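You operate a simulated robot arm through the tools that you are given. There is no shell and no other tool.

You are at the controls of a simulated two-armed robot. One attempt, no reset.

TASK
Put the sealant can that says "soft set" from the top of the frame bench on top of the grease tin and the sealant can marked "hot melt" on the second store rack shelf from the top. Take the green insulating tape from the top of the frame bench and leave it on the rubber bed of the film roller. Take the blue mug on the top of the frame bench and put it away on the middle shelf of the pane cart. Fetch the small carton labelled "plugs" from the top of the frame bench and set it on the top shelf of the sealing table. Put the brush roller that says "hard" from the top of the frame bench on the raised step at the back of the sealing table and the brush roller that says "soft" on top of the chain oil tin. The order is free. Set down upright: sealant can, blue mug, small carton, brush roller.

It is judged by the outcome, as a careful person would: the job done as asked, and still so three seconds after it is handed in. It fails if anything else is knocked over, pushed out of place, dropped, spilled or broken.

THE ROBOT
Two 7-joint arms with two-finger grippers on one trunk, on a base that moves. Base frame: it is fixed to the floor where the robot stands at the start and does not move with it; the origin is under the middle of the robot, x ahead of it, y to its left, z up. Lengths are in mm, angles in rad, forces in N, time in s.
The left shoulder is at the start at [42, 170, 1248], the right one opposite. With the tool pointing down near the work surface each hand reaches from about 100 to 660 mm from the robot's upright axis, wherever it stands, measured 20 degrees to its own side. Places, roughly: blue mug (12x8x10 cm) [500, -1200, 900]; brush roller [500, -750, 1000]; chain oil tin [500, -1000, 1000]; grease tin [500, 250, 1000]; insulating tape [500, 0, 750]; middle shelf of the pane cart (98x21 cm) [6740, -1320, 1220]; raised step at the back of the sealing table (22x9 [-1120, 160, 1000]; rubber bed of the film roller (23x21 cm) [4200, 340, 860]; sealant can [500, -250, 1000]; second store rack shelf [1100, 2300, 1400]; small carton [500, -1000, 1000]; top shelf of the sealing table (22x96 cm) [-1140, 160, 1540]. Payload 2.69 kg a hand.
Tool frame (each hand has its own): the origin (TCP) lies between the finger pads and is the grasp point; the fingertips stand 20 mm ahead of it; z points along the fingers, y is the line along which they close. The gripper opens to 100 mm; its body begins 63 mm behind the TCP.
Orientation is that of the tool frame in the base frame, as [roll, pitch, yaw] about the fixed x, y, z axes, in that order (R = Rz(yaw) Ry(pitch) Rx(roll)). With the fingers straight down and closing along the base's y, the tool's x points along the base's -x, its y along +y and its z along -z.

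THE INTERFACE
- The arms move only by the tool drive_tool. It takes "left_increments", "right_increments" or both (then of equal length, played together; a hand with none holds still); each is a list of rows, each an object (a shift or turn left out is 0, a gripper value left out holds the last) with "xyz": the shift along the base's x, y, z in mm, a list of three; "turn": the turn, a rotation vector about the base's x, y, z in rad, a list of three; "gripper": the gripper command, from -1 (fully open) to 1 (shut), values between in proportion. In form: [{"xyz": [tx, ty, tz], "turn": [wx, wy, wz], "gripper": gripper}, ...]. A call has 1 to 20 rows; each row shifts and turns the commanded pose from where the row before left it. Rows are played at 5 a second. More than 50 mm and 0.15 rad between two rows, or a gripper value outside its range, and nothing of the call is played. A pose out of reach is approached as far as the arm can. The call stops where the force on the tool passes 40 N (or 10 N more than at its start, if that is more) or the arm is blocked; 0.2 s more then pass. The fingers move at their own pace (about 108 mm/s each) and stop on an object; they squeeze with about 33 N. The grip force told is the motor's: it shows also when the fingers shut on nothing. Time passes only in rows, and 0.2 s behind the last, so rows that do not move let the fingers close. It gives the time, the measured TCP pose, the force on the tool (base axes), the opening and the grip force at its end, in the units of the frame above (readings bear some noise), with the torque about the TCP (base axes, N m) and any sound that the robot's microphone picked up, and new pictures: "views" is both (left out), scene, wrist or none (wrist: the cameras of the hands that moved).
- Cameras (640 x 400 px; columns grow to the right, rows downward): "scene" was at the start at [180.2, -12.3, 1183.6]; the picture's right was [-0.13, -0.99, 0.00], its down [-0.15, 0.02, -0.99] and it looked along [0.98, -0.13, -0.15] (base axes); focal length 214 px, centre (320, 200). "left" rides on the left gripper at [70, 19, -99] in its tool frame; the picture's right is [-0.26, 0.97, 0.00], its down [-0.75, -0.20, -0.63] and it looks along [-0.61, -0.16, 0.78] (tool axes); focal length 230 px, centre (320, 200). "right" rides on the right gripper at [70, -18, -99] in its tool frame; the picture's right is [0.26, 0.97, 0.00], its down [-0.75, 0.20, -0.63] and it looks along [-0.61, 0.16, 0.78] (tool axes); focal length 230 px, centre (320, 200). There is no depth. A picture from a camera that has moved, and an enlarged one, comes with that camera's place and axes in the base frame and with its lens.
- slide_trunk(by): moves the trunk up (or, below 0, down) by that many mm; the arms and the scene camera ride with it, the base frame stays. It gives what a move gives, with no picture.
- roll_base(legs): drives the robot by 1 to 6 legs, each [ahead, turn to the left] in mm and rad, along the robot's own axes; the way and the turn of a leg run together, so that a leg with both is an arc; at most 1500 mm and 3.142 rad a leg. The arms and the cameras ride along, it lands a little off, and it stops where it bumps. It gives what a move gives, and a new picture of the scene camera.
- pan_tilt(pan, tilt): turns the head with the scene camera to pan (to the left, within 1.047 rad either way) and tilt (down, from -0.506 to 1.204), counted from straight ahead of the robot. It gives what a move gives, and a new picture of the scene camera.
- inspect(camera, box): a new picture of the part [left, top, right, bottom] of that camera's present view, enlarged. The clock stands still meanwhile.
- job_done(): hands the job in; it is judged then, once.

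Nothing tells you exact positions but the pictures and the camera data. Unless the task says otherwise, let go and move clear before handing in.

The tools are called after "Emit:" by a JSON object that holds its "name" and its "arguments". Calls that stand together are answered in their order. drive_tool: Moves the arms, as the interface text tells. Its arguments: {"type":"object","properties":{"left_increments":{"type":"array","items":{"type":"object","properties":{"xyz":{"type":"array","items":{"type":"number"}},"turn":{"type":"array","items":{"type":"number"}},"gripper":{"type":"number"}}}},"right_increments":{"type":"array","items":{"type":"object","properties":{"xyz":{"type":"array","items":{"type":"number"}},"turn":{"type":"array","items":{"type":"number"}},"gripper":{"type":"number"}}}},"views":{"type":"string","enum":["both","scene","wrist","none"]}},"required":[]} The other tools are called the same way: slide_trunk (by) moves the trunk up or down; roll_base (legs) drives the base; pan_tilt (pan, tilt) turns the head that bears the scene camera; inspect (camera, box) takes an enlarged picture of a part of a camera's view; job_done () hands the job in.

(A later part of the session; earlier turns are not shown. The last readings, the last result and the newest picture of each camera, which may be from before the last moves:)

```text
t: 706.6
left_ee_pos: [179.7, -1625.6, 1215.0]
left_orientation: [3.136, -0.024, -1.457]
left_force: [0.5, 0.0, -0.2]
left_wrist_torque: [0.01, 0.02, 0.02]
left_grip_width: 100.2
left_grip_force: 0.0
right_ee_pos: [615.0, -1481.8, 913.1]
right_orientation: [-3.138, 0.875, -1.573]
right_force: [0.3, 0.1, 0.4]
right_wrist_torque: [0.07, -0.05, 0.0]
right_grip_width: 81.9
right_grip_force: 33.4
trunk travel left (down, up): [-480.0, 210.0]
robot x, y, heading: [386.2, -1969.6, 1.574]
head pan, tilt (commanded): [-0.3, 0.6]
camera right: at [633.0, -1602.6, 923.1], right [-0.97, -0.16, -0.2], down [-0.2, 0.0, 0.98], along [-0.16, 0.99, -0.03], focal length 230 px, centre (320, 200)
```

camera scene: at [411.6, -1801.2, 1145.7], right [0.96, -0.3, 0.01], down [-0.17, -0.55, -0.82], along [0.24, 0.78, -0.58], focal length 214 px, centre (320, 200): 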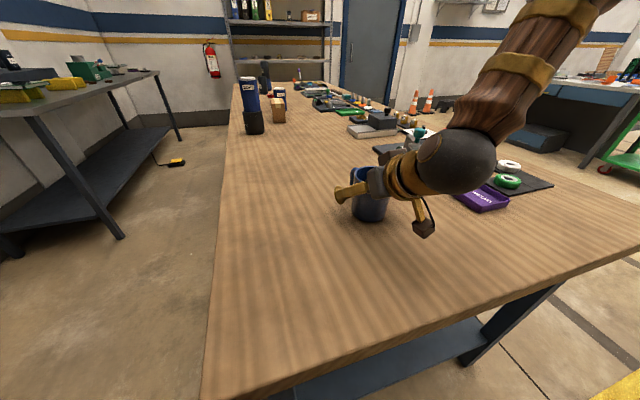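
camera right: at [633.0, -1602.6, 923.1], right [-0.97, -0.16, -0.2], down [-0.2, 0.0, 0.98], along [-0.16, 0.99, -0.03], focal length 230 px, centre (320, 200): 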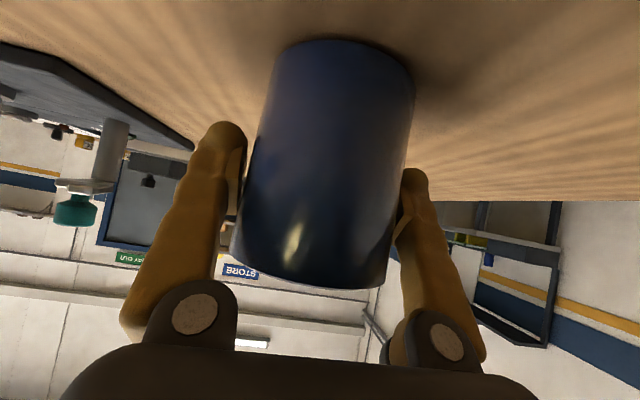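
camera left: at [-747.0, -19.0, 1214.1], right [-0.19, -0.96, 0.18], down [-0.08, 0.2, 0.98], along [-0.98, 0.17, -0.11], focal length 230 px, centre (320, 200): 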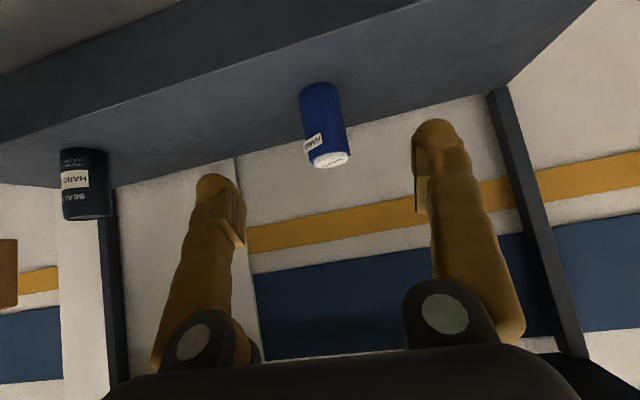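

Gripped. I lift the mug and hold it at a comfortable travel height.

Emit:
{"name": "drive_tool", "arguments": {"right_increments": [{"xyz": [0, 0, 2]}, {"xyz": [0, 0, 4]}, {"xyz": [0, 0, 8]}, {"xyz": [0, 0, 13]}, {"xyz": [0, 0, 17]}, {"xyz": [0, 0, 18]}, {"xyz": [0, 0, 18]}, {"xyz": [0, 0, 18]}, {"xyz": [0, 0, 18]}, {"xyz": [0, -2, 18]}, {"xyz": [0, -3, 15]}, {"xyz": [0, -3, 12]}, {"xyz": [0, 0, 6]}, {"xyz": [0, 0, 0]}], "left_increments": [{"xyz": [0, 1, 0]}, {"xyz": [0, 3, 0]}, {"xyz": [0, 6, 0]}, {"xyz": [0, 8, -1]}, {"xyz": [0, 8, -1]}, {"xyz": [0, 6, -1]}, {"xyz": [0, 3, 0]}, {"xyz": [0, 1, 0]}, {"xyz": [0, 0, 0]}, {"xyz": [0, 0, 0]}, {"xyz": [0, 0, 0]}, {"xyz": [0, 0, 0]}, {"xyz": [0, 0, 0]}, {"xyz": [0, 0, 0]}]}}

```text
t: 709.6
left_ee_pos: [180.7, -1588.0, 1233.7]
left_orientation: [-3.138, 0.046, -1.458]
left_force: [0.0, 0.5, -0.5]
left_wrist_torque: [0.01, 0.05, 0.0]
left_grip_width: 100.2
left_grip_force: 0.0
right_ee_pos: [616.0, -1490.6, 1077.8]
right_orientation: [-3.138, 0.869, -1.569]
right_force: [-0.7, 0.4, -2.6]
right_wrist_torque: [-0.01, -0.02, 0.0]
right_grip_width: 81.8
right_grip_force: 33.5
trunk travel left (down, up): [-480.0, 210.0]
robot x, y, heading: [388.2, -1970.5, 1.567]
head pan, tilt (commanded): [-0.3, 0.6]
camera scene: at [411.8, -1800.9, 1145.7], right [0.96, -0.3, 0.01], down [-0.17, -0.55, -0.82], along [0.24, 0.78, -0.58], focal length 214 px, centre (320, 200)
camera right: at [634.2, -1611.0, 1088.4], right [-0.97, -0.17, -0.2], down [-0.2, 0.0, 0.98], along [-0.16, 0.99, -0.03], focal length 230 px, centre (320, 200)
camera left: at [170.1, -1664.6, 1329.5], right [-0.99, 0.15, 0.01], down [0.12, 0.74, 0.66], along [0.09, 0.66, -0.75], focal length 230 px, centre (320, 200)
```

scene: 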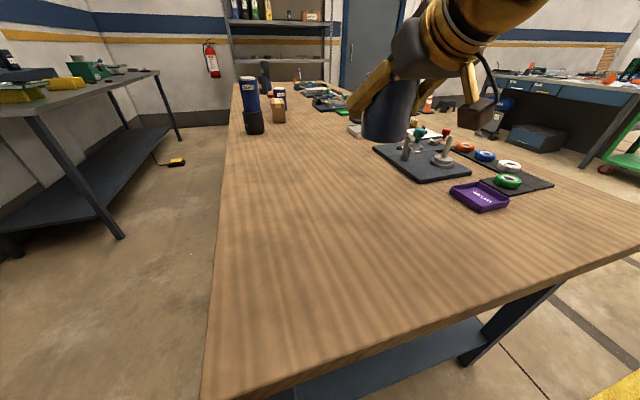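
right: 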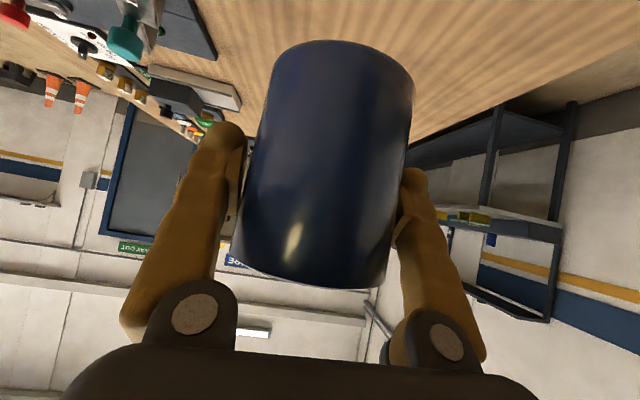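
left: 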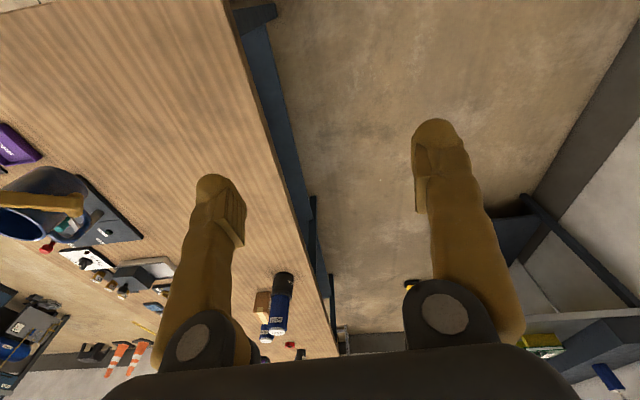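

Both hands tracked well. I back off from the bench, turn and drive back to the pane cart.

Emit:
{"name": "roll_base", "arguments": {"legs": [[-420, 0], [0, -1.567], [1450, 0], [1450, 0], [1450, 0], [1440, 0]]}}

Emit:
{"name": "slide_trunk", "arguments": {"by": 0}}

Emit:
{"name": "slide_trunk", "arguments": {"by": 0}}

```text
t: 743.6
left_ee_pos: [6638.7, -2106.8, 1233.4]
left_orientation: [-3.139, 0.047, -3.039]
left_force: [0.3, 0.0, -0.4]
left_wrist_torque: [0.02, 0.01, 0.02]
left_grip_width: 100.0
left_grip_force: 0.0
right_ee_pos: [6729.3, -2543.6, 1079.3]
right_orientation: [-3.138, 0.874, 3.13]
right_force: [0.2, -0.1, -2.6]
right_wrist_torque: [0.03, 0.05, 0.0]
right_grip_width: 79.3
right_grip_force: 32.9
trunk travel left (down, up): [-480.0, 210.0]
robot x, y, heading: [6248.6, -2308.5, -0.012]
head pan, tilt (commanded): [-0.3, 0.6]
camera scene: at [6420.6, -2337.9, 1145.6], right [-0.31, -0.95, 0.01], down [-0.55, 0.17, -0.82], along [0.77, -0.25, -0.58], focal length 214 px, centre (320, 200)
```

scene: 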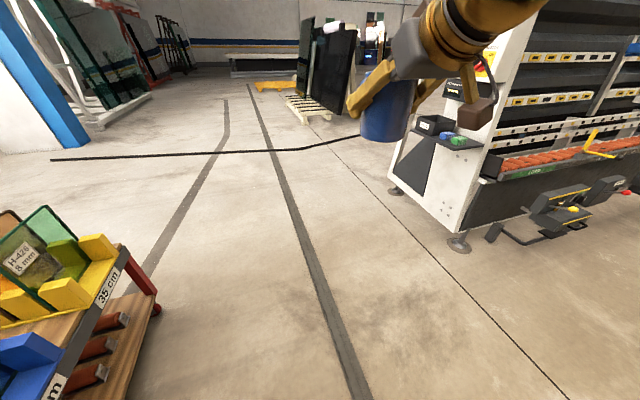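

```text
t: 744.1
left_ee_pos: [6619.7, -2106.1, 1223.5]
left_orientation: [3.141, 0.014, -3.042]
left_force: [0.1, 0.2, 0.4]
left_wrist_torque: [0.0, 0.05, 0.0]
left_grip_width: 100.3
left_grip_force: 0.0
right_ee_pos: [6714.1, -2544.1, 1085.6]
right_orientation: [-3.14, 0.886, 3.129]
right_force: [-0.3, -0.1, -2.4]
right_wrist_torque: [0.02, 0.02, -0.02]
right_grip_width: 78.9
right_grip_force: 33.5
trunk travel left (down, up): [-480.0, 210.0]
robot x, y, heading: [6247.0, -2310.1, -0.015]
head pan, tilt (commanded): [-0.3, 0.6]
```

```text
t: 744.6
left_ee_pos: [6618.2, -2106.5, 1224.8]
left_orientation: [3.139, 0.016, -3.041]
left_force: [0.3, 0.7, -0.1]
left_wrist_torque: [-0.01, 0.02, 0.01]
left_grip_width: 100.1
left_grip_force: 0.1
right_ee_pos: [6711.9, -2543.1, 1084.8]
right_orientation: [-3.14, 0.89, 3.13]
right_force: [0.2, 0.2, -2.1]
right_wrist_torque: [-0.01, 0.04, -0.01]
right_grip_width: 79.0
right_grip_force: 33.7
trunk travel left (down, up): [-480.0, 210.0]
robot x, y, heading: [6252.0, -2302.9, -0.009]
head pan, tilt (commanded): [-0.3, 0.6]
```

I'm at [6250,-2308]. I re-drive the arms gently, shift back 75 mm, and turn to face the cart (well clear of its deck).

Emit:
{"name": "drive_tool", "arguments": {"left_increments": [{"xyz": [1, 0, 0]}, {"xyz": [3, 0, 0]}, {"xyz": [6, 0, 0]}, {"xyz": [6, 0, 0]}, {"xyz": [3, 0, 0]}, {"xyz": [1, 0, 0]}, {"xyz": [0, 0, 0]}, {"xyz": [0, 0, 0]}], "right_increments": [{"xyz": [1, 0, 0]}, {"xyz": [3, 2, 0], "turn": [0, 0.002, 0]}, {"xyz": [5, 4, 0], "turn": [0, 0.003, 0]}, {"xyz": [5, 6, 0], "turn": [0, 0.003, 0]}, {"xyz": [3, 6, 0], "turn": [0, 0.003, 0]}, {"xyz": [1, 4, 0], "turn": [0, 0.002, 0]}, {"xyz": [0, 2, 0]}, {"xyz": [0, 0, 0]}], "views": "none"}}

Emit:
{"name": "roll_base", "arguments": {"legs": [[-75, 0], [0, 1.583]]}}

Emit:
{"name": "slide_trunk", "arguments": {"by": 0}}

Emit:
{"name": "slide_trunk", "arguments": {"by": 0}}

Emit:
{"name": "slide_trunk", "arguments": {"by": 0}}

Emit:
{"name": "pan_tilt", "arguments": {"pan": -0.15, "tilt": 0.15}}

```text
t: 746.4
left_ee_pos: [6638.7, -2106.3, 1238.6]
left_orientation: [-3.139, 0.059, -3.04]
left_force: [0.7, 0.1, -0.6]
left_wrist_torque: [0.01, 0.03, -0.01]
left_grip_width: 100.2
left_grip_force: 0.1
right_ee_pos: [6729.0, -2518.7, 1087.6]
right_orientation: [-3.136, 0.875, 3.131]
right_force: [0.3, 0.5, -2.4]
right_wrist_torque: [0.01, 0.03, -0.03]
right_grip_width: 78.8
right_grip_force: 33.4
trunk travel left (down, up): [-480.0, 210.0]
robot x, y, heading: [6249.0, -2309.9, -0.01]
head pan, tilt (commanded): [-0.3, 0.6]
```

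```text
t: 751.3
left_ee_pos: [5976.0, -1914.1, 1237.0]
left_orientation: [-3.138, 0.053, -1.484]
left_force: [0.6, 0.2, -0.2]
left_wrist_torque: [0.03, 0.03, 0.01]
left_grip_width: 100.0
left_grip_force: 0.0
right_ee_pos: [6390.6, -1829.4, 1087.1]
right_orientation: [-3.139, 0.877, -1.594]
right_force: [-0.3, -0.3, -3.2]
right_wrist_torque: [-0.01, -0.04, 0.0]
right_grip_width: 78.4
right_grip_force: 33.4
trunk travel left (down, up): [-480.0, 210.0]
robot x, y, heading: [6179.9, -2308.7, 1.547]
head pan, tilt (commanded): [-0.3, 0.6]
camera scene: at [6211.7, -2134.9, 1145.7], right [0.95, -0.32, 0.01], down [-0.18, -0.55, -0.82], along [0.26, 0.77, -0.58], focal length 214 px, centre (320, 200)
```

scene: 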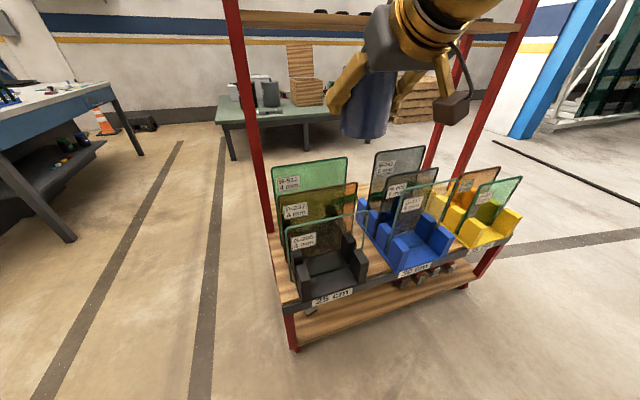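

```text
t: 751.7
left_ee_pos: [5968.7, -1959.7, 1229.2]
left_orientation: [-3.137, 0.032, -1.489]
left_force: [-0.2, -1.2, 0.2]
left_wrist_torque: [0.03, -0.02, -0.01]
left_grip_width: 99.8
left_grip_force: 0.2
right_ee_pos: [6382.3, -1867.1, 1103.7]
right_orientation: [-3.13, 0.908, -1.583]
right_force: [0.0, -0.6, -2.2]
right_wrist_torque: [-0.04, -0.01, -0.02]
right_grip_width: 77.4
right_grip_force: 32.9
trunk travel left (down, up): [-480.0, 210.0]
robot x, y, heading: [6180.3, -2304.5, 1.546]
head pan, tilt (commanded): [-0.3, 0.6]
stopped: the arm was blocked; the commanded pose is now the measured one
```

```text
t: 752.2
left_ee_pos: [5971.4, -1957.7, 1216.3]
left_orientation: [3.14, -0.016, -1.487]
left_force: [-0.1, -0.3, 0.8]
left_wrist_torque: [0.02, 0.0, 0.0]
left_grip_width: 100.0
left_grip_force: 0.0
right_ee_pos: [6384.5, -1865.6, 1103.6]
right_orientation: [-3.133, 0.907, -1.586]
right_force: [-0.4, 0.4, -2.5]
right_wrist_torque: [0.01, -0.03, 0.0]
right_grip_width: 77.1
right_grip_force: 33.0
trunk travel left (down, up): [-480.0, 210.0]
robot x, y, heading: [6181.6, -2305.0, 1.545]
head pan, tilt (commanded): [-0.3, 0.6]
```

```text
t: 752.7
left_ee_pos: [5971.3, -1956.5, 1215.7]
left_orientation: [3.139, -0.017, -1.485]
left_force: [0.7, -0.1, 0.9]
left_wrist_torque: [-0.02, 0.02, -0.01]
left_grip_width: 100.1
left_grip_force: 0.1
right_ee_pos: [6385.0, -1866.1, 1103.2]
right_orientation: [-3.134, 0.906, -1.591]
right_force: [-0.3, 0.2, -2.3]
right_wrist_torque: [-0.03, 0.03, 0.01]
right_grip_width: 77.0
right_grip_force: 33.1
trunk travel left (down, up): [-480.0, 210.0]
robot x, y, heading: [6184.1, -2307.2, 1.546]
head pan, tilt (commanded): [-0.3, 0.6]
```

```text
t: 753.6
left_ee_pos: [5972.4, -1956.1, 1216.4]
left_orientation: [3.14, -0.017, -1.487]
left_force: [0.2, 0.4, -0.3]
left_wrist_torque: [0.01, 0.01, 0.0]
left_grip_width: 100.1
left_grip_force: 0.0
right_ee_pos: [6386.0, -1865.0, 1102.3]
right_orientation: [-3.135, 0.906, -1.587]
right_force: [1.0, 0.3, -1.8]
right_wrist_torque: [-0.01, -0.02, -0.01]
right_grip_width: 77.0
right_grip_force: 32.7
trunk travel left (down, up): [-480.0, 210.0]
robot x, y, heading: [6183.5, -2309.2, 1.541]
head pan, tilt (commanded): [-0.15, 0.15]
camera scene: at [6199.8, -2126.5, 1186.9], right [0.98, -0.18, 0.0], down [-0.03, -0.17, -0.99], along [0.17, 0.97, -0.17], focal length 214 px, centre (320, 200)
```

scene: 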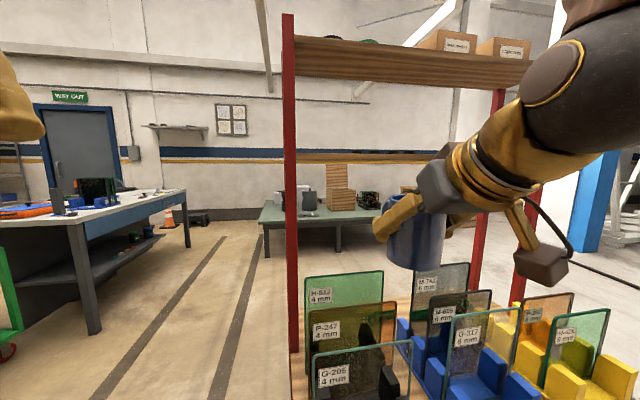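

The grip reading has drifted from 82 to 77 mm, so I check how the mug sits in the fingers.

Emit:
{"name": "inspect", "arguments": {"camera": "right", "box": [0, 0, 640, 400]}}

Emit:
{"name": "inspect", "arguments": {"camera": "scene", "box": [350, 140, 510, 290]}}

```text
1.00 times, centred on (320, 200) of right (not enlarged: the box is as wide or as high as the picture)
camera zoom: at [6400.5, -1985.1, 1107.7], right [-0.97, -0.14, -0.21], down [-0.2, -0.03, 0.98], along [-0.14, 0.99, 0.0], focal length 230 px, centre (320, 200)
```

zoom: 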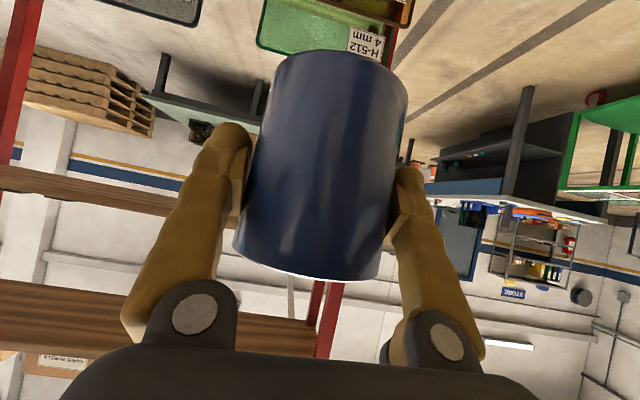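

```text
2.67 times, centred on (430, 215) of scene
camera zoom: at [6199.8, -2126.5, 1186.9], right [0.98, -0.18, 0.0], down [-0.03, -0.17, -0.99], along [0.17, 0.97, -0.17], focal length 572 px, centre (27, 160)
```

zoom: 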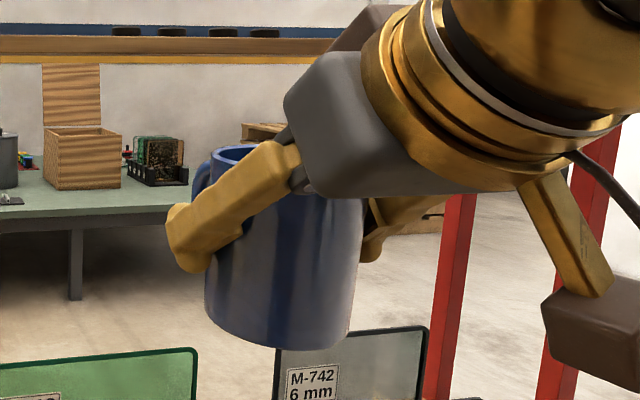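

The mug still sits well between the fingers (small settling only). I re-drive both arms gently, raise the trunk 200 mm, and then move closer.

Emit:
{"name": "drive_tool", "arguments": {"left_increments": [{"xyz": [0, 1, 0]}, {"xyz": [0, 3, 0]}, {"xyz": [0, 6, 0]}, {"xyz": [0, 8, 0]}, {"xyz": [0, 8, 0]}, {"xyz": [0, 6, 0]}, {"xyz": [0, 3, 0]}, {"xyz": [0, 0, 0]}, {"xyz": [0, 0, 0]}], "right_increments": [{"xyz": [-1, 1, 0]}, {"xyz": [-3, 3, -1], "turn": [-0.003, 0, 0.002]}, {"xyz": [-5, 5, -2], "turn": [-0.006, 0, 0.003]}, {"xyz": [-6, 6, -2], "turn": [-0.006, 0, 0.003]}, {"xyz": [-6, 6, -2], "turn": [-0.006, 0, 0.003]}, {"xyz": [-6, 5, -2], "turn": [-0.005, 0, 0.003]}, {"xyz": [-4, 3, 0], "turn": [-0.003, 0, 0]}, {"xyz": [-2, 1, 0]}, {"xyz": [0, 0, 0]}], "views": "none"}}

Emit:
{"name": "slide_trunk", "arguments": {"by": 200}}

Emit:
{"name": "slide_trunk", "arguments": {"by": 0}}

Emit:
{"name": "pan_tilt", "arguments": {"pan": -0.2, "tilt": 0.9}}

```text
t: 755.6
left_ee_pos: [5973.2, -1918.6, 1239.5]
left_orientation: [-3.136, 0.054, -1.486]
left_force: [0.3, 0.6, -0.2]
left_wrist_torque: [0.04, -0.01, -0.02]
left_grip_width: 100.1
left_grip_force: 0.1
right_ee_pos: [6353.3, -1835.1, 1092.4]
right_orientation: [-3.135, 0.877, -1.574]
right_force: [0.7, -1.0, -2.1]
right_wrist_torque: [-0.01, 0.02, 0.0]
right_grip_width: 77.3
right_grip_force: 32.9
trunk travel left (down, up): [-480.0, 210.0]
robot x, y, heading: [6183.6, -2310.0, 1.546]
head pan, tilt (commanded): [-0.15, 0.15]
```

```text
t: 757.7
left_ee_pos: [5973.0, -1920.1, 1438.4]
left_orientation: [-3.137, 0.053, -1.486]
left_force: [0.5, -0.7, -0.2]
left_wrist_torque: [-0.01, 0.0, 0.01]
left_grip_width: 100.2
left_grip_force: 0.1
right_ee_pos: [6351.3, -1834.0, 1292.8]
right_orientation: [-3.135, 0.877, -1.574]
right_force: [-1.0, -0.5, -2.2]
right_wrist_torque: [0.02, 0.0, -0.04]
right_grip_width: 77.0
right_grip_force: 33.1
trunk travel left (down, up): [-680.0, 10.0]
robot x, y, heading: [6185.0, -2310.9, 1.548]
head pan, tilt (commanded): [-0.15, 0.15]
```

```text
t: 758.2
left_ee_pos: [5972.6, -1920.0, 1437.9]
left_orientation: [-3.134, 0.054, -1.488]
left_force: [0.3, 0.3, 0.1]
left_wrist_torque: [0.01, 0.0, 0.0]
left_grip_width: 99.7
left_grip_force: 0.1
right_ee_pos: [6351.8, -1834.4, 1292.3]
right_orientation: [-3.136, 0.877, -1.575]
right_force: [-0.1, 0.6, -2.9]
right_wrist_torque: [0.01, 0.03, 0.01]
right_grip_width: 77.0
right_grip_force: 33.5
trunk travel left (down, up): [-680.0, 10.0]
robot x, y, heading: [6184.1, -2310.4, 1.543]
head pan, tilt (commanded): [-0.15, 0.15]
```

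```text
t: 759.3
left_ee_pos: [5973.2, -1920.6, 1438.3]
left_orientation: [-3.138, 0.054, -1.487]
left_force: [0.7, -0.2, 0.2]
left_wrist_torque: [0.0, 0.0, 0.0]
left_grip_width: 100.1
left_grip_force: 0.1
right_ee_pos: [6352.5, -1833.3, 1294.0]
right_orientation: [-3.135, 0.878, -1.574]
right_force: [-0.5, 0.5, -3.4]
right_wrist_torque: [-0.01, -0.02, -0.02]
right_grip_width: 76.8
right_grip_force: 33.0
trunk travel left (down, up): [-680.0, 10.0]
robot x, y, heading: [6181.9, -2307.3, 1.541]
head pan, tilt (commanded): [-0.201, 0.901]
camera scene: at [6200.5, -2141.7, 1321.0], right [0.97, -0.23, 0.0], down [-0.18, -0.77, -0.61], along [0.14, 0.59, -0.79], focal length 214 px, centre (320, 200)
```

scene: 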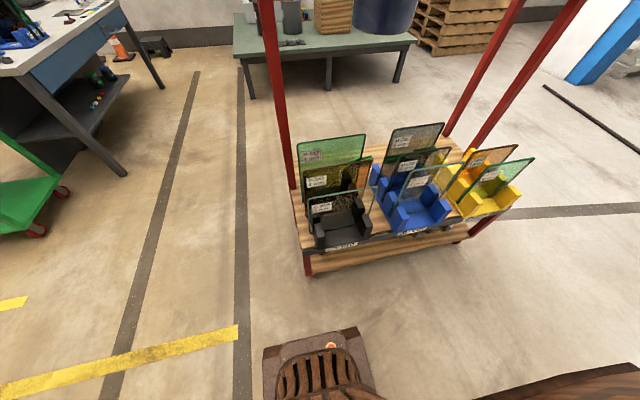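

Base front is at y≈-2043 and the cart's deck front at y≈-1740, so I can drive 240 mm closer safely. Then I let the body settle.

Emit:
{"name": "roll_base", "arguments": {"legs": [[240, 0]]}}

Emit:
{"name": "slide_trunk", "arguments": {"by": 0}}

Emit:
{"name": "slide_trunk", "arguments": {"by": 0}}

Emit:
{"name": "slide_trunk", "arguments": {"by": 0}}

Emit:
{"name": "slide_trunk", "arguments": {"by": 0}}

Emit:
{"name": "slide_trunk", "arguments": {"by": 0}}

Emit:
{"name": "slide_trunk", "arguments": {"by": 0}}

Emit:
{"name": "pan_tilt", "arguments": {"pan": -0.2, "tilt": 0.1}}

```text
t: 761.1
left_ee_pos: [5978.2, -1687.2, 1439.1]
left_orientation: [-3.135, 0.055, -1.485]
left_force: [0.5, -0.4, -1.4]
left_wrist_torque: [0.03, -0.01, -0.04]
left_grip_width: 100.0
left_grip_force: 0.0
right_ee_pos: [6357.8, -1601.9, 1292.2]
right_orientation: [-3.133, 0.88, -1.573]
right_force: [0.6, 0.9, -3.5]
right_wrist_torque: [-0.02, -0.06, -0.03]
right_grip_width: 76.7
right_grip_force: 32.5
trunk travel left (down, up): [-680.0, 10.0]
robot x, y, heading: [6187.6, -2070.9, 1.545]
head pan, tilt (commanded): [-0.201, 0.901]
camera scene: at [6206.4, -1909.1, 1321.2], right [0.97, -0.22, 0.0], down [-0.18, -0.77, -0.61], along [0.14, 0.59, -0.79], focal length 214 px, centre (320, 200)
```

scene: 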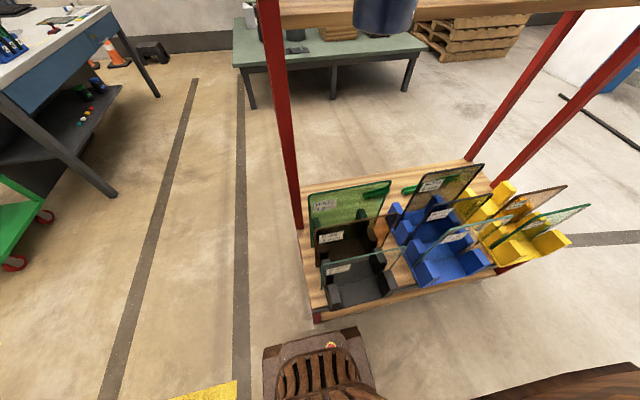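

```text
t: 761.6
left_ee_pos: [5978.6, -1708.9, 1419.7]
left_orientation: [3.139, -0.005, -1.487]
left_force: [0.9, 0.2, -0.3]
left_wrist_torque: [-0.03, 0.02, 0.02]
left_grip_width: 100.1
left_grip_force: 0.2
right_ee_pos: [6358.3, -1619.5, 1300.4]
right_orientation: [-3.134, 0.893, -1.57]
right_force: [0.6, 0.5, -3.3]
right_wrist_torque: [-0.03, -0.04, 0.01]
right_grip_width: 75.5
right_grip_force: 33.4
trunk travel left (down, up): [-680.0, 10.0]
robot x, y, heading: [6187.2, -2069.5, 1.541]
head pan, tilt (commanded): [-0.201, 0.901]
```

```text
t: 762.1
left_ee_pos: [5978.0, -1709.8, 1419.8]
left_orientation: [-3.141, -0.004, -1.489]
left_force: [-0.6, 0.9, -0.9]
left_wrist_torque: [-0.01, -0.01, 0.0]
left_grip_width: 100.1
left_grip_force: 0.0
right_ee_pos: [6358.2, -1620.1, 1301.2]
right_orientation: [-3.133, 0.893, -1.57]
right_force: [0.1, 0.4, -2.7]
right_wrist_torque: [-0.04, -0.01, 0.01]
right_grip_width: 75.7
right_grip_force: 33.3
trunk travel left (down, up): [-680.0, 10.0]
robot x, y, heading: [6187.9, -2071.7, 1.544]
head pan, tilt (commanded): [-0.201, 0.901]
```

```text
t: 762.6
left_ee_pos: [5977.4, -1709.7, 1419.4]
left_orientation: [3.141, -0.003, -1.488]
left_force: [0.0, 0.4, 0.3]
left_wrist_torque: [0.04, 0.0, -0.02]
left_grip_width: 100.2
left_grip_force: 0.0
right_ee_pos: [6359.4, -1618.6, 1300.3]
right_orientation: [-3.132, 0.895, -1.572]
right_force: [0.8, 0.0, -2.8]
right_wrist_torque: [-0.02, 0.01, 0.0]
right_grip_width: 75.3
right_grip_force: 33.1
trunk travel left (down, up): [-680.0, 10.0]
robot x, y, heading: [6185.6, -2071.9, 1.547]
head pan, tilt (commanded): [-0.201, 0.901]
```

```text
t: 763.1
left_ee_pos: [5978.5, -1709.7, 1420.2]
left_orientation: [3.14, -0.004, -1.487]
left_force: [-0.2, -0.2, 0.0]
left_wrist_torque: [0.0, -0.02, 0.01]
left_grip_width: 100.1
left_grip_force: 0.0
right_ee_pos: [6359.1, -1620.0, 1300.9]
right_orientation: [-3.134, 0.894, -1.571]
right_force: [0.8, 0.8, -2.8]
right_wrist_torque: [-0.05, -0.02, -0.03]
right_grip_width: 75.6
right_grip_force: 33.1
trunk travel left (down, up): [-680.0, 10.0]
robot x, y, heading: [6188.0, -2073.8, 1.544]
head pan, tilt (commanded): [-0.201, 0.901]
```

```text
t: 763.6
left_ee_pos: [5978.4, -1710.4, 1419.1]
left_orientation: [3.14, -0.006, -1.488]
left_force: [-0.8, -0.3, -1.2]
left_wrist_torque: [-0.04, -0.02, 0.0]
left_grip_width: 100.0
left_grip_force: 0.1
right_ee_pos: [6358.1, -1619.9, 1300.3]
right_orientation: [-3.133, 0.893, -1.568]
right_force: [0.4, -0.4, -2.5]
right_wrist_torque: [-0.07, 0.03, 0.02]
right_grip_width: 75.3
right_grip_force: 33.0
trunk travel left (down, up): [-680.0, 10.0]
robot x, y, heading: [6186.8, -2076.0, 1.541]
head pan, tilt (commanded): [-0.201, 0.901]
```

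```text
t: 764.1
left_ee_pos: [5977.5, -1709.1, 1418.9]
left_orientation: [-3.141, -0.005, -1.489]
left_force: [0.4, -0.6, -0.1]
left_wrist_torque: [-0.02, 0.01, -0.02]
left_grip_width: 100.0
left_grip_force: 0.0
right_ee_pos: [6357.5, -1619.8, 1299.8]
right_orientation: [-3.131, 0.894, -1.571]
right_force: [-0.2, 0.2, -2.0]
right_wrist_torque: [-0.06, 0.01, 0.03]
right_grip_width: 75.5
right_grip_force: 33.1
trunk travel left (down, up): [-680.0, 10.0]
robot x, y, heading: [6188.0, -2068.8, 1.545]
head pan, tilt (commanded): [-0.201, 0.901]
```

```text
t: 765.2
left_ee_pos: [5977.8, -1708.0, 1420.4]
left_orientation: [-3.141, -0.007, -1.486]
left_force: [-0.2, 0.7, 0.2]
left_wrist_torque: [-0.04, -0.03, 0.01]
left_grip_width: 100.1
left_grip_force: 0.0
right_ee_pos: [6357.7, -1621.4, 1301.3]
right_orientation: [-3.133, 0.894, -1.571]
right_force: [-0.2, -0.3, -3.8]
right_wrist_torque: [-0.04, -0.02, -0.01]
right_grip_width: 75.5
right_grip_force: 33.1
trunk travel left (down, up): [-680.0, 10.0]
robot x, y, heading: [6191.4, -2072.0, 1.544]
head pan, tilt (commanded): [-0.201, 0.099]
camera scene: at [6210.2, -1890.3, 1391.5], right [0.97, -0.22, 0.0], down [-0.02, -0.11, -0.99], along [0.22, 0.97, -0.12], focal length 214 px, centre (320, 200)
```

scene: 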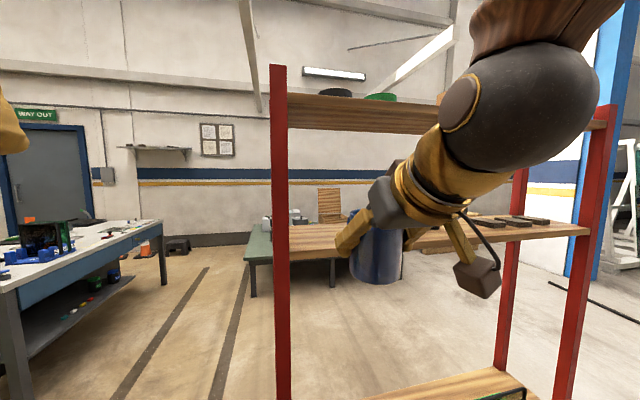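

Settled in front of the cart with the mug just outside the middle shelf. I zoom in to verify the free spot.

Emit:
{"name": "inspect", "arguments": {"camera": "scene", "box": [250, 180, 490, 330]}}

Emit:
{"name": "inspect", "arguments": {"camera": "right", "box": [0, 0, 640, 400]}}

```text
2.67 times, centred on (370, 255) of scene
camera zoom: at [6210.2, -1890.3, 1391.5], right [0.97, -0.22, 0.0], down [-0.02, -0.11, -0.99], along [0.22, 0.97, -0.12], focal length 572 px, centre (187, 53)
```

zoom: 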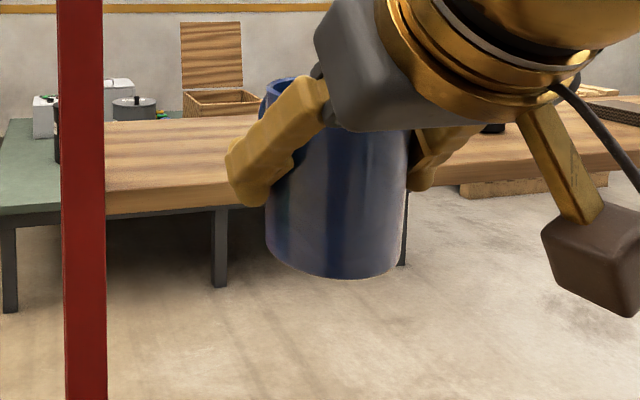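

```text
1.00 times, centred on (320, 200) of right (not enlarged: the box is as wide or as high as the picture)
camera zoom: at [6374.7, -1739.7, 1307.6], right [-0.97, -0.15, -0.21], down [-0.21, -0.02, 0.98], along [-0.16, 0.99, -0.01], focal length 230 px, centre (320, 200)
```

zoom: 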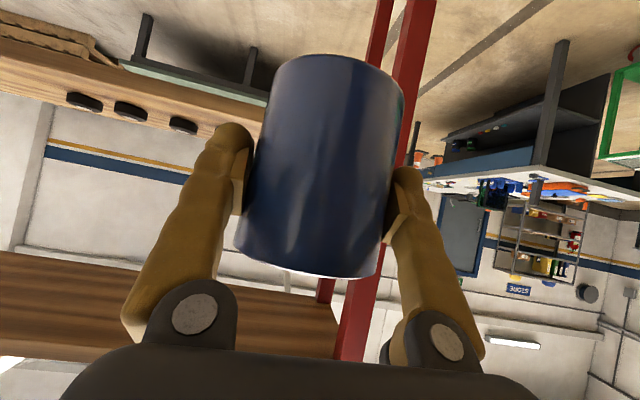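

The free section spans x≈6247–6455. I extend the mug straight in over the shelf, keeping its bottom ~20 mm above the surface.

Emit:
{"name": "drive_tool", "arguments": {"right_increments": [{"xyz": [0, 2, 0]}, {"xyz": [0, 5, 0], "turn": [-0.002, 0, 0]}, {"xyz": [-1, 9, 0], "turn": [-0.003, 0, 0]}, {"xyz": [-1, 13, 0], "turn": [-0.003, 0, 0]}, {"xyz": [-1, 16, 0], "turn": [-0.003, 0, 0]}, {"xyz": [-1, 16, 0], "turn": [-0.003, 0, 0]}, {"xyz": [-1, 16, 0], "turn": [-0.003, 0, 0]}, {"xyz": [-1, 16, 0], "turn": [-0.002, 0, 0]}, {"xyz": [-1, 16, 0]}, {"xyz": [0, 16, 0]}, {"xyz": [0, 14, 0]}, {"xyz": [0, 10, 0]}, {"xyz": [0, 4, 0]}, {"xyz": [0, 0, 0]}]}}

```text
t: 768.2
left_ee_pos: [5977.2, -1710.5, 1419.0]
left_orientation: [3.141, -0.006, -1.488]
left_force: [-0.5, -0.4, 0.1]
left_wrist_torque: [-0.01, -0.02, 0.02]
left_grip_width: 100.2
left_grip_force: 0.1
right_ee_pos: [6349.7, -1466.2, 1298.8]
right_orientation: [-3.132, 0.876, -1.568]
right_force: [-0.5, -0.5, -2.6]
right_wrist_torque: [0.0, -0.01, 0.03]
right_grip_width: 75.3
right_grip_force: 32.9
trunk travel left (down, up): [-680.0, 10.0]
robot x, y, heading: [6186.0, -2076.1, 1.548]
head pan, tilt (commanded): [-0.201, 0.099]
camera scene: at [6210.1, -1890.2, 1391.6], right [0.97, -0.22, 0.0], down [-0.02, -0.11, -0.99], along [0.22, 0.97, -0.12], focal length 214 px, centre (320, 200)
camera right: at [6366.6, -1586.2, 1308.8], right [-0.97, -0.16, -0.2], down [-0.21, 0.0, 0.98], along [-0.16, 0.99, -0.03], focal length 230 px, centre (320, 200)
```

scene: 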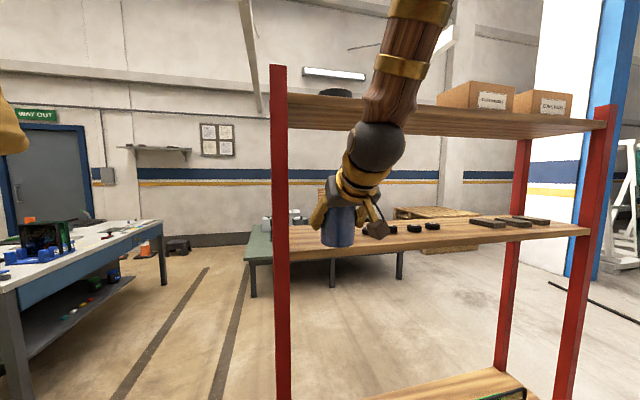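
right: 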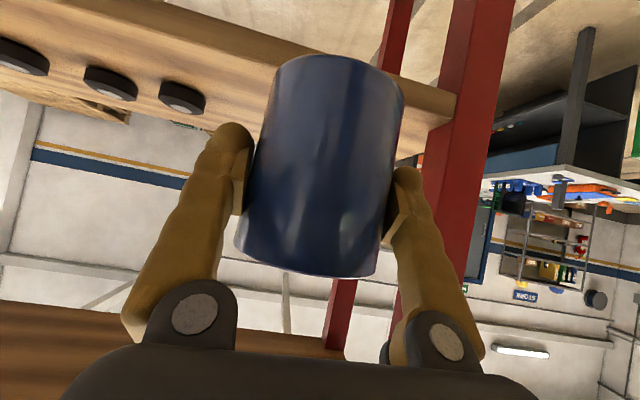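

The mug is entering over the free section with good clearances. I continue ~92 mm further in.

Emit:
{"name": "drive_tool", "arguments": {"right_increments": [{"xyz": [0, 2, 0]}, {"xyz": [0, 5, 0]}, {"xyz": [0, 9, 0]}, {"xyz": [0, 13, 0]}, {"xyz": [0, 15, 0]}, {"xyz": [0, 15, 0]}, {"xyz": [0, 14, 0]}, {"xyz": [0, 10, 0]}, {"xyz": [0, 6, 0]}, {"xyz": [0, 3, 0]}, {"xyz": [0, 0, 0]}]}}

Emit:
{"name": "inspect", "arguments": {"camera": "scene", "box": [250, 90, 490, 290]}}

```text
t: 770.6
left_ee_pos: [5978.0, -1709.1, 1419.9]
left_orientation: [-3.142, -0.004, -1.487]
left_force: [0.4, -0.1, -0.3]
left_wrist_torque: [0.03, -0.02, -0.01]
left_grip_width: 99.9
left_grip_force: 0.1
right_ee_pos: [6350.5, -1375.8, 1299.4]
right_orientation: [-3.131, 0.875, -1.57]
right_force: [0.8, -0.1, -3.3]
right_wrist_torque: [-0.05, -0.01, 0.0]
right_grip_width: 75.1
right_grip_force: 32.8
trunk travel left (down, up): [-680.0, 10.0]
robot x, y, heading: [6188.3, -2078.2, 1.543]
head pan, tilt (commanded): [-0.201, 0.099]
camera scene: at [6210.2, -1890.1, 1391.6], right [0.97, -0.22, 0.0], down [-0.02, -0.11, -0.99], along [0.22, 0.97, -0.12], focal length 214 px, centre (320, 200)
camera right: at [6366.2, -1494.5, 1308.9], right [-0.97, -0.16, -0.2], down [-0.21, 0.0, 0.98], along [-0.16, 0.99, -0.03], focal length 230 px, centre (320, 200)
```

scene: 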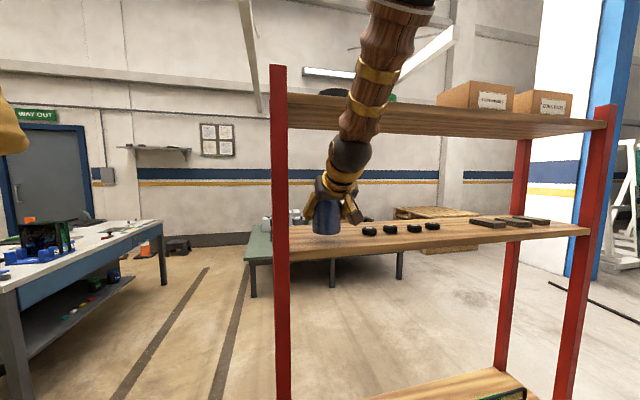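
right: 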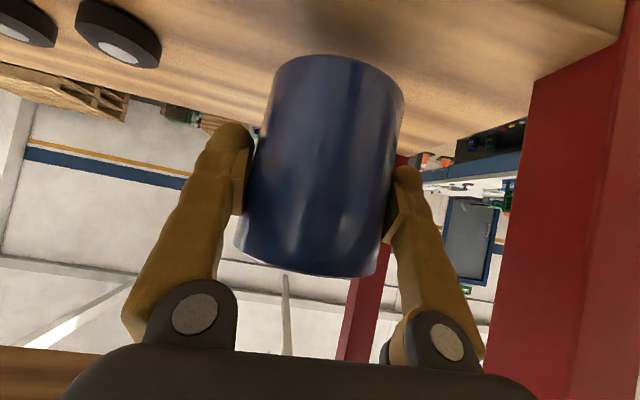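

```text
2.00 times, centred on (370, 190) of scene
camera zoom: at [6210.2, -1890.1, 1391.6], right [0.97, -0.22, 0.0], down [-0.02, -0.11, -0.99], along [0.22, 0.97, -0.12], focal length 429 px, centre (220, 220)
```

zoom: 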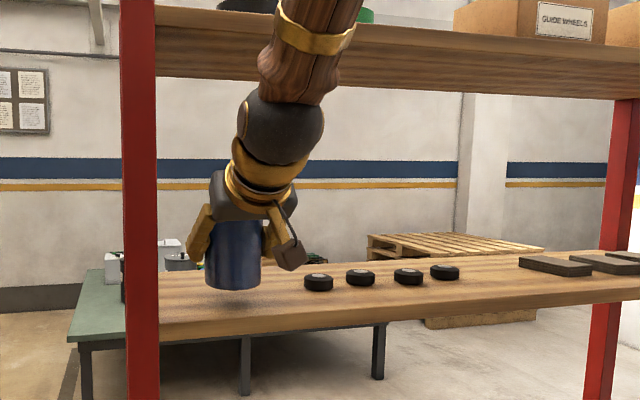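

The mug hovers over the free spot. I lower it carefully.

Emit:
{"name": "drive_tool", "arguments": {"right_increments": [{"xyz": [0, 0, -1]}, {"xyz": [0, 0, -3]}, {"xyz": [0, 0, -3]}, {"xyz": [0, 0, -3]}, {"xyz": [0, 0, 0]}], "views": "none"}}

Emit:
{"name": "drive_tool", "arguments": {"right_increments": [{"xyz": [0, 0, -2]}, {"xyz": [0, 0, -2]}, {"xyz": [0, 0, 0]}], "views": "none"}}

Emit:
{"name": "inspect", "arguments": {"camera": "scene", "box": [290, 150, 410, 270]}}

```text
t: 771.8
left_ee_pos: [5977.9, -1709.6, 1419.2]
left_orientation: [-3.141, -0.006, -1.488]
left_force: [-0.7, 0.7, -0.3]
left_wrist_torque: [0.01, 0.02, -0.03]
left_grip_width: 100.0
left_grip_force: 0.1
right_ee_pos: [6349.7, -1374.2, 1290.3]
right_orientation: [-3.131, 0.874, -1.57]
right_force: [0.3, 0.4, -3.3]
right_wrist_torque: [-0.01, 0.01, -0.01]
right_grip_width: 75.1
right_grip_force: 33.2
trunk travel left (down, up): [-680.0, 10.0]
robot x, y, heading: [6188.1, -2075.9, 1.542]
head pan, tilt (commanded): [-0.201, 0.099]
```

```text
t: 772.6
left_ee_pos: [5975.7, -1709.9, 1420.1]
left_orientation: [-3.141, -0.004, -1.488]
left_force: [0.2, 0.2, 1.1]
left_wrist_torque: [-0.02, -0.01, 0.02]
left_grip_width: 99.8
left_grip_force: 0.1
right_ee_pos: [6348.8, -1374.4, 1286.0]
right_orientation: [-3.13, 0.875, -1.569]
right_force: [-0.3, 0.0, -3.5]
right_wrist_torque: [-0.05, -0.02, 0.04]
right_grip_width: 75.1
right_grip_force: 32.6
trunk travel left (down, up): [-680.0, 10.0]
robot x, y, heading: [6189.1, -2074.2, 1.543]
head pan, tilt (commanded): [-0.201, 0.099]
```

```text
3.33 times, centred on (350, 210) of scene
camera zoom: at [6210.2, -1890.1, 1391.6], right [0.97, -0.22, 0.0], down [-0.02, -0.11, -0.99], along [0.22, 0.97, -0.12], focal length 715 px, centre (220, 167)
```

zoom: 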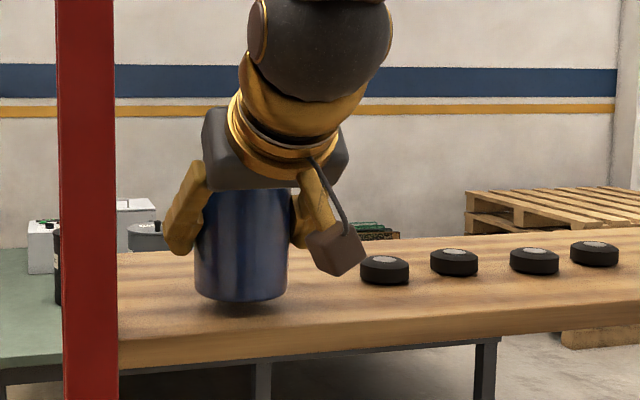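

Emit:
{"name": "drive_tool", "arguments": {"right_increments": [{"xyz": [0, 0, -2]}, {"xyz": [0, 0, -2]}, {"xyz": [0, 0, 0]}], "views": "none"}}

Emit:
{"name": "drive_tool", "arguments": {"right_increments": [{"xyz": [0, 0, -2]}, {"xyz": [0, 0, -1]}, {"xyz": [0, 0, 0]}], "views": "none"}}

Emit:
{"name": "drive_tool", "arguments": {"right_increments": [{"xyz": [0, 0, -1]}, {"xyz": [0, 0, -1]}, {"xyz": [0, 0, 0]}], "views": "none"}}

```text
t: 773.4
left_ee_pos: [5978.4, -1709.9, 1419.3]
left_orientation: [3.141, -0.004, -1.487]
left_force: [0.3, -0.9, 0.2]
left_wrist_torque: [-0.01, 0.0, 0.03]
left_grip_width: 99.9
left_grip_force: 0.1
right_ee_pos: [6349.0, -1373.5, 1280.7]
right_orientation: [-3.13, 0.873, -1.567]
right_force: [0.5, -0.2, -2.4]
right_wrist_torque: [-0.05, -0.01, 0.0]
right_grip_width: 75.0
right_grip_force: 33.6
trunk travel left (down, up): [-680.0, 10.0]
robot x, y, heading: [6189.1, -2073.9, 1.544]
head pan, tilt (commanded): [-0.201, 0.099]
```

```text
t: 774.2
left_ee_pos: [5978.5, -1709.0, 1420.5]
left_orientation: [3.14, -0.005, -1.486]
left_force: [-0.9, -0.1, -1.4]
left_wrist_torque: [0.01, -0.02, -0.03]
left_grip_width: 100.1
left_grip_force: 0.1
right_ee_pos: [6349.6, -1373.8, 1277.9]
right_orientation: [-3.13, 0.874, -1.569]
right_force: [-0.1, -0.9, -2.5]
right_wrist_torque: [-0.03, 0.02, -0.04]
right_grip_width: 75.3
right_grip_force: 32.4
trunk travel left (down, up): [-680.0, 10.0]
robot x, y, heading: [6190.3, -2076.1, 1.545]
head pan, tilt (commanded): [-0.201, 0.099]
```

```text
t: 775.0
left_ee_pos: [5977.2, -1709.7, 1420.8]
left_orientation: [-3.141, -0.006, -1.486]
left_force: [1.3, 0.1, -0.2]
left_wrist_torque: [0.01, 0.03, 0.02]
left_grip_width: 100.0
left_grip_force: 0.1
right_ee_pos: [6349.2, -1374.0, 1276.4]
right_orientation: [-3.132, 0.875, -1.569]
right_force: [0.5, 0.4, -2.6]
right_wrist_torque: [-0.02, 0.02, 0.0]
right_grip_width: 74.9
right_grip_force: 32.3
trunk travel left (down, up): [-680.0, 10.0]
robot x, y, heading: [6187.1, -2073.3, 1.545]
head pan, tilt (commanded): [-0.201, 0.099]
```

Emit:
{"name": "inspect", "arguments": {"camera": "scene", "box": [290, 170, 390, 270]}}

Emit:
{"name": "drive_tool", "arguments": {"right_increments": [{"xyz": [0, 0, -1]}, {"xyz": [0, 0, -1]}, {"xyz": [0, 0, 0]}], "views": "none"}}

Emit:
{"name": "drive_tool", "arguments": {"right_increments": [{"xyz": [0, 0, -1]}, {"xyz": [0, 0, -1]}, {"xyz": [0, 0, 0]}], "views": "none"}}

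```text
4.00 times, centred on (340, 220) of scene
camera zoom: at [6210.2, -1890.1, 1391.6], right [0.97, -0.22, 0.0], down [-0.02, -0.11, -0.99], along [0.22, 0.97, -0.12], focal length 858 px, centre (240, 120)
```

zoom: 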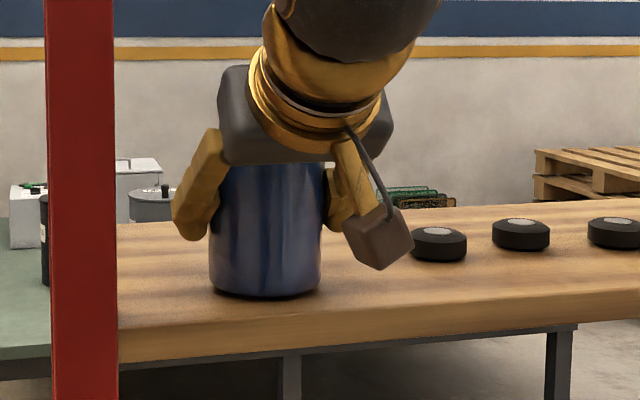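

```text
t: 775.8
left_ee_pos: [5977.4, -1709.6, 1419.6]
left_orientation: [3.142, -0.005, -1.488]
left_force: [-0.1, -0.8, 0.4]
left_wrist_torque: [0.03, 0.0, -0.03]
left_grip_width: 100.0
left_grip_force: 0.2
right_ee_pos: [6349.1, -1374.5, 1274.0]
right_orientation: [-3.128, 0.874, -1.569]
right_force: [-0.8, 0.4, -2.7]
right_wrist_torque: [-0.03, -0.03, 0.02]
right_grip_width: 74.9
right_grip_force: 32.5
trunk travel left (down, up): [-680.0, 10.0]
robot x, y, heading: [6193.2, -2068.4, 1.546]
head pan, tilt (commanded): [-0.201, 0.099]
```

```text
t: 776.6
left_ee_pos: [5976.9, -1709.9, 1418.9]
left_orientation: [3.141, -0.004, -1.488]
left_force: [0.2, -0.6, -0.2]
left_wrist_torque: [-0.01, 0.0, -0.01]
left_grip_width: 99.6
left_grip_force: 0.0
right_ee_pos: [6348.6, -1374.3, 1274.4]
right_orientation: [-3.131, 0.88, -1.567]
right_force: [-1.0, 1.2, 3.9]
right_wrist_torque: [0.04, -0.15, -0.01]
right_grip_width: 74.8
right_grip_force: 32.9
trunk travel left (down, up): [-680.0, 10.0]
robot x, y, heading: [6187.2, -2076.3, 1.539]
head pan, tilt (commanded): [-0.201, 0.099]
```

Contact begins. One more small step to seat it, then I open the fingers.

Emit:
{"name": "drive_tool", "arguments": {"right_increments": [{"xyz": [0, 0, -1]}, {"xyz": [0, 0, -1]}, {"xyz": [0, 0, 0]}], "views": "none"}}

Emit:
{"name": "drive_tool", "arguments": {"right_increments": [{"xyz": [0, 0, 0], "gripper": -0.55}, {"gripper": -0.65}, {"gripper": -0.8}, {"gripper": -1}, {"gripper": -1}], "views": "wrist"}}

Emit:
{"name": "inspect", "arguments": {"camera": "scene", "box": [290, 170, 390, 270]}}

```text
t: 777.4
left_ee_pos: [5977.2, -1711.8, 1419.3]
left_orientation: [3.141, -0.004, -1.486]
left_force: [-0.2, -0.9, -0.2]
left_wrist_torque: [-0.02, -0.02, -0.01]
left_grip_width: 99.9
left_grip_force: 0.0
right_ee_pos: [6348.9, -1374.2, 1273.1]
right_orientation: [-3.131, 0.88, -1.569]
right_force: [-1.4, 0.8, 15.4]
right_wrist_torque: [0.09, -0.03, -0.02]
right_grip_width: 74.6
right_grip_force: 33.3
trunk travel left (down, up): [-680.0, 10.0]
robot x, y, heading: [6190.8, -2075.1, 1.547]
head pan, tilt (commanded): [-0.201, 0.099]
```

```text
t: 778.6
left_ee_pos: [5978.5, -1709.7, 1419.7]
left_orientation: [-3.141, -0.006, -1.487]
left_force: [-0.2, 0.5, 0.6]
left_wrist_torque: [-0.01, -0.02, -0.01]
left_grip_width: 100.0
left_grip_force: 0.1
right_ee_pos: [6349.0, -1374.2, 1270.5]
right_orientation: [-3.132, 0.876, -1.57]
right_force: [-0.2, -1.2, 0.5]
right_wrist_torque: [0.02, 0.01, -0.02]
right_grip_width: 99.8
right_grip_force: 0.1
trunk travel left (down, up): [-680.0, 10.0]
robot x, y, heading: [6186.0, -2076.5, 1.545]
head pan, tilt (commanded): [-0.201, 0.099]
camera right: at [6366.4, -1493.8, 1280.6], right [-0.97, -0.16, -0.2], down [-0.21, 0.0, 0.98], along [-0.16, 0.99, -0.03], focal length 230 px, centre (320, 200)
```

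right: 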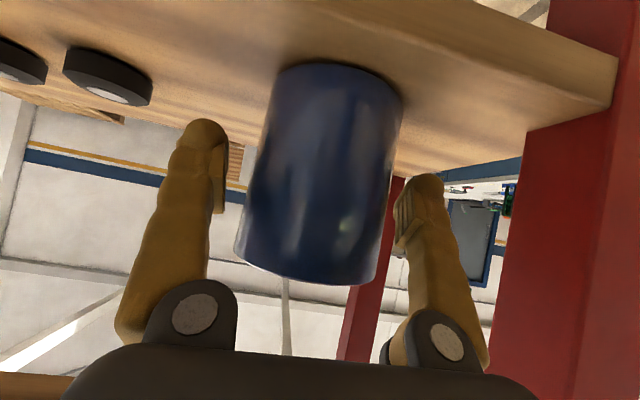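

```text
4.00 times, centred on (340, 220) of scene
camera zoom: at [6210.2, -1890.4, 1391.7], right [0.97, -0.22, 0.0], down [-0.02, -0.11, -0.99], along [0.22, 0.97, -0.12], focal length 858 px, centre (240, 120)
```

zoom: 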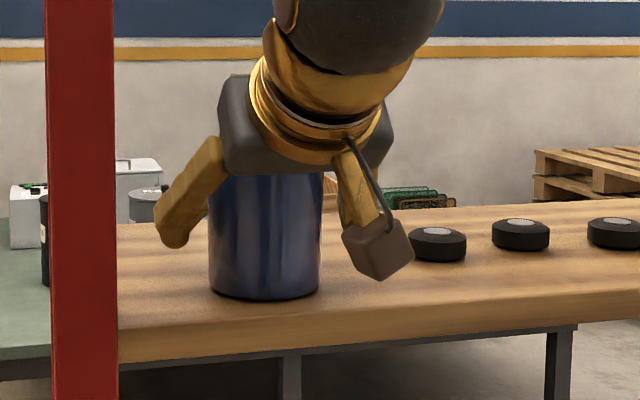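

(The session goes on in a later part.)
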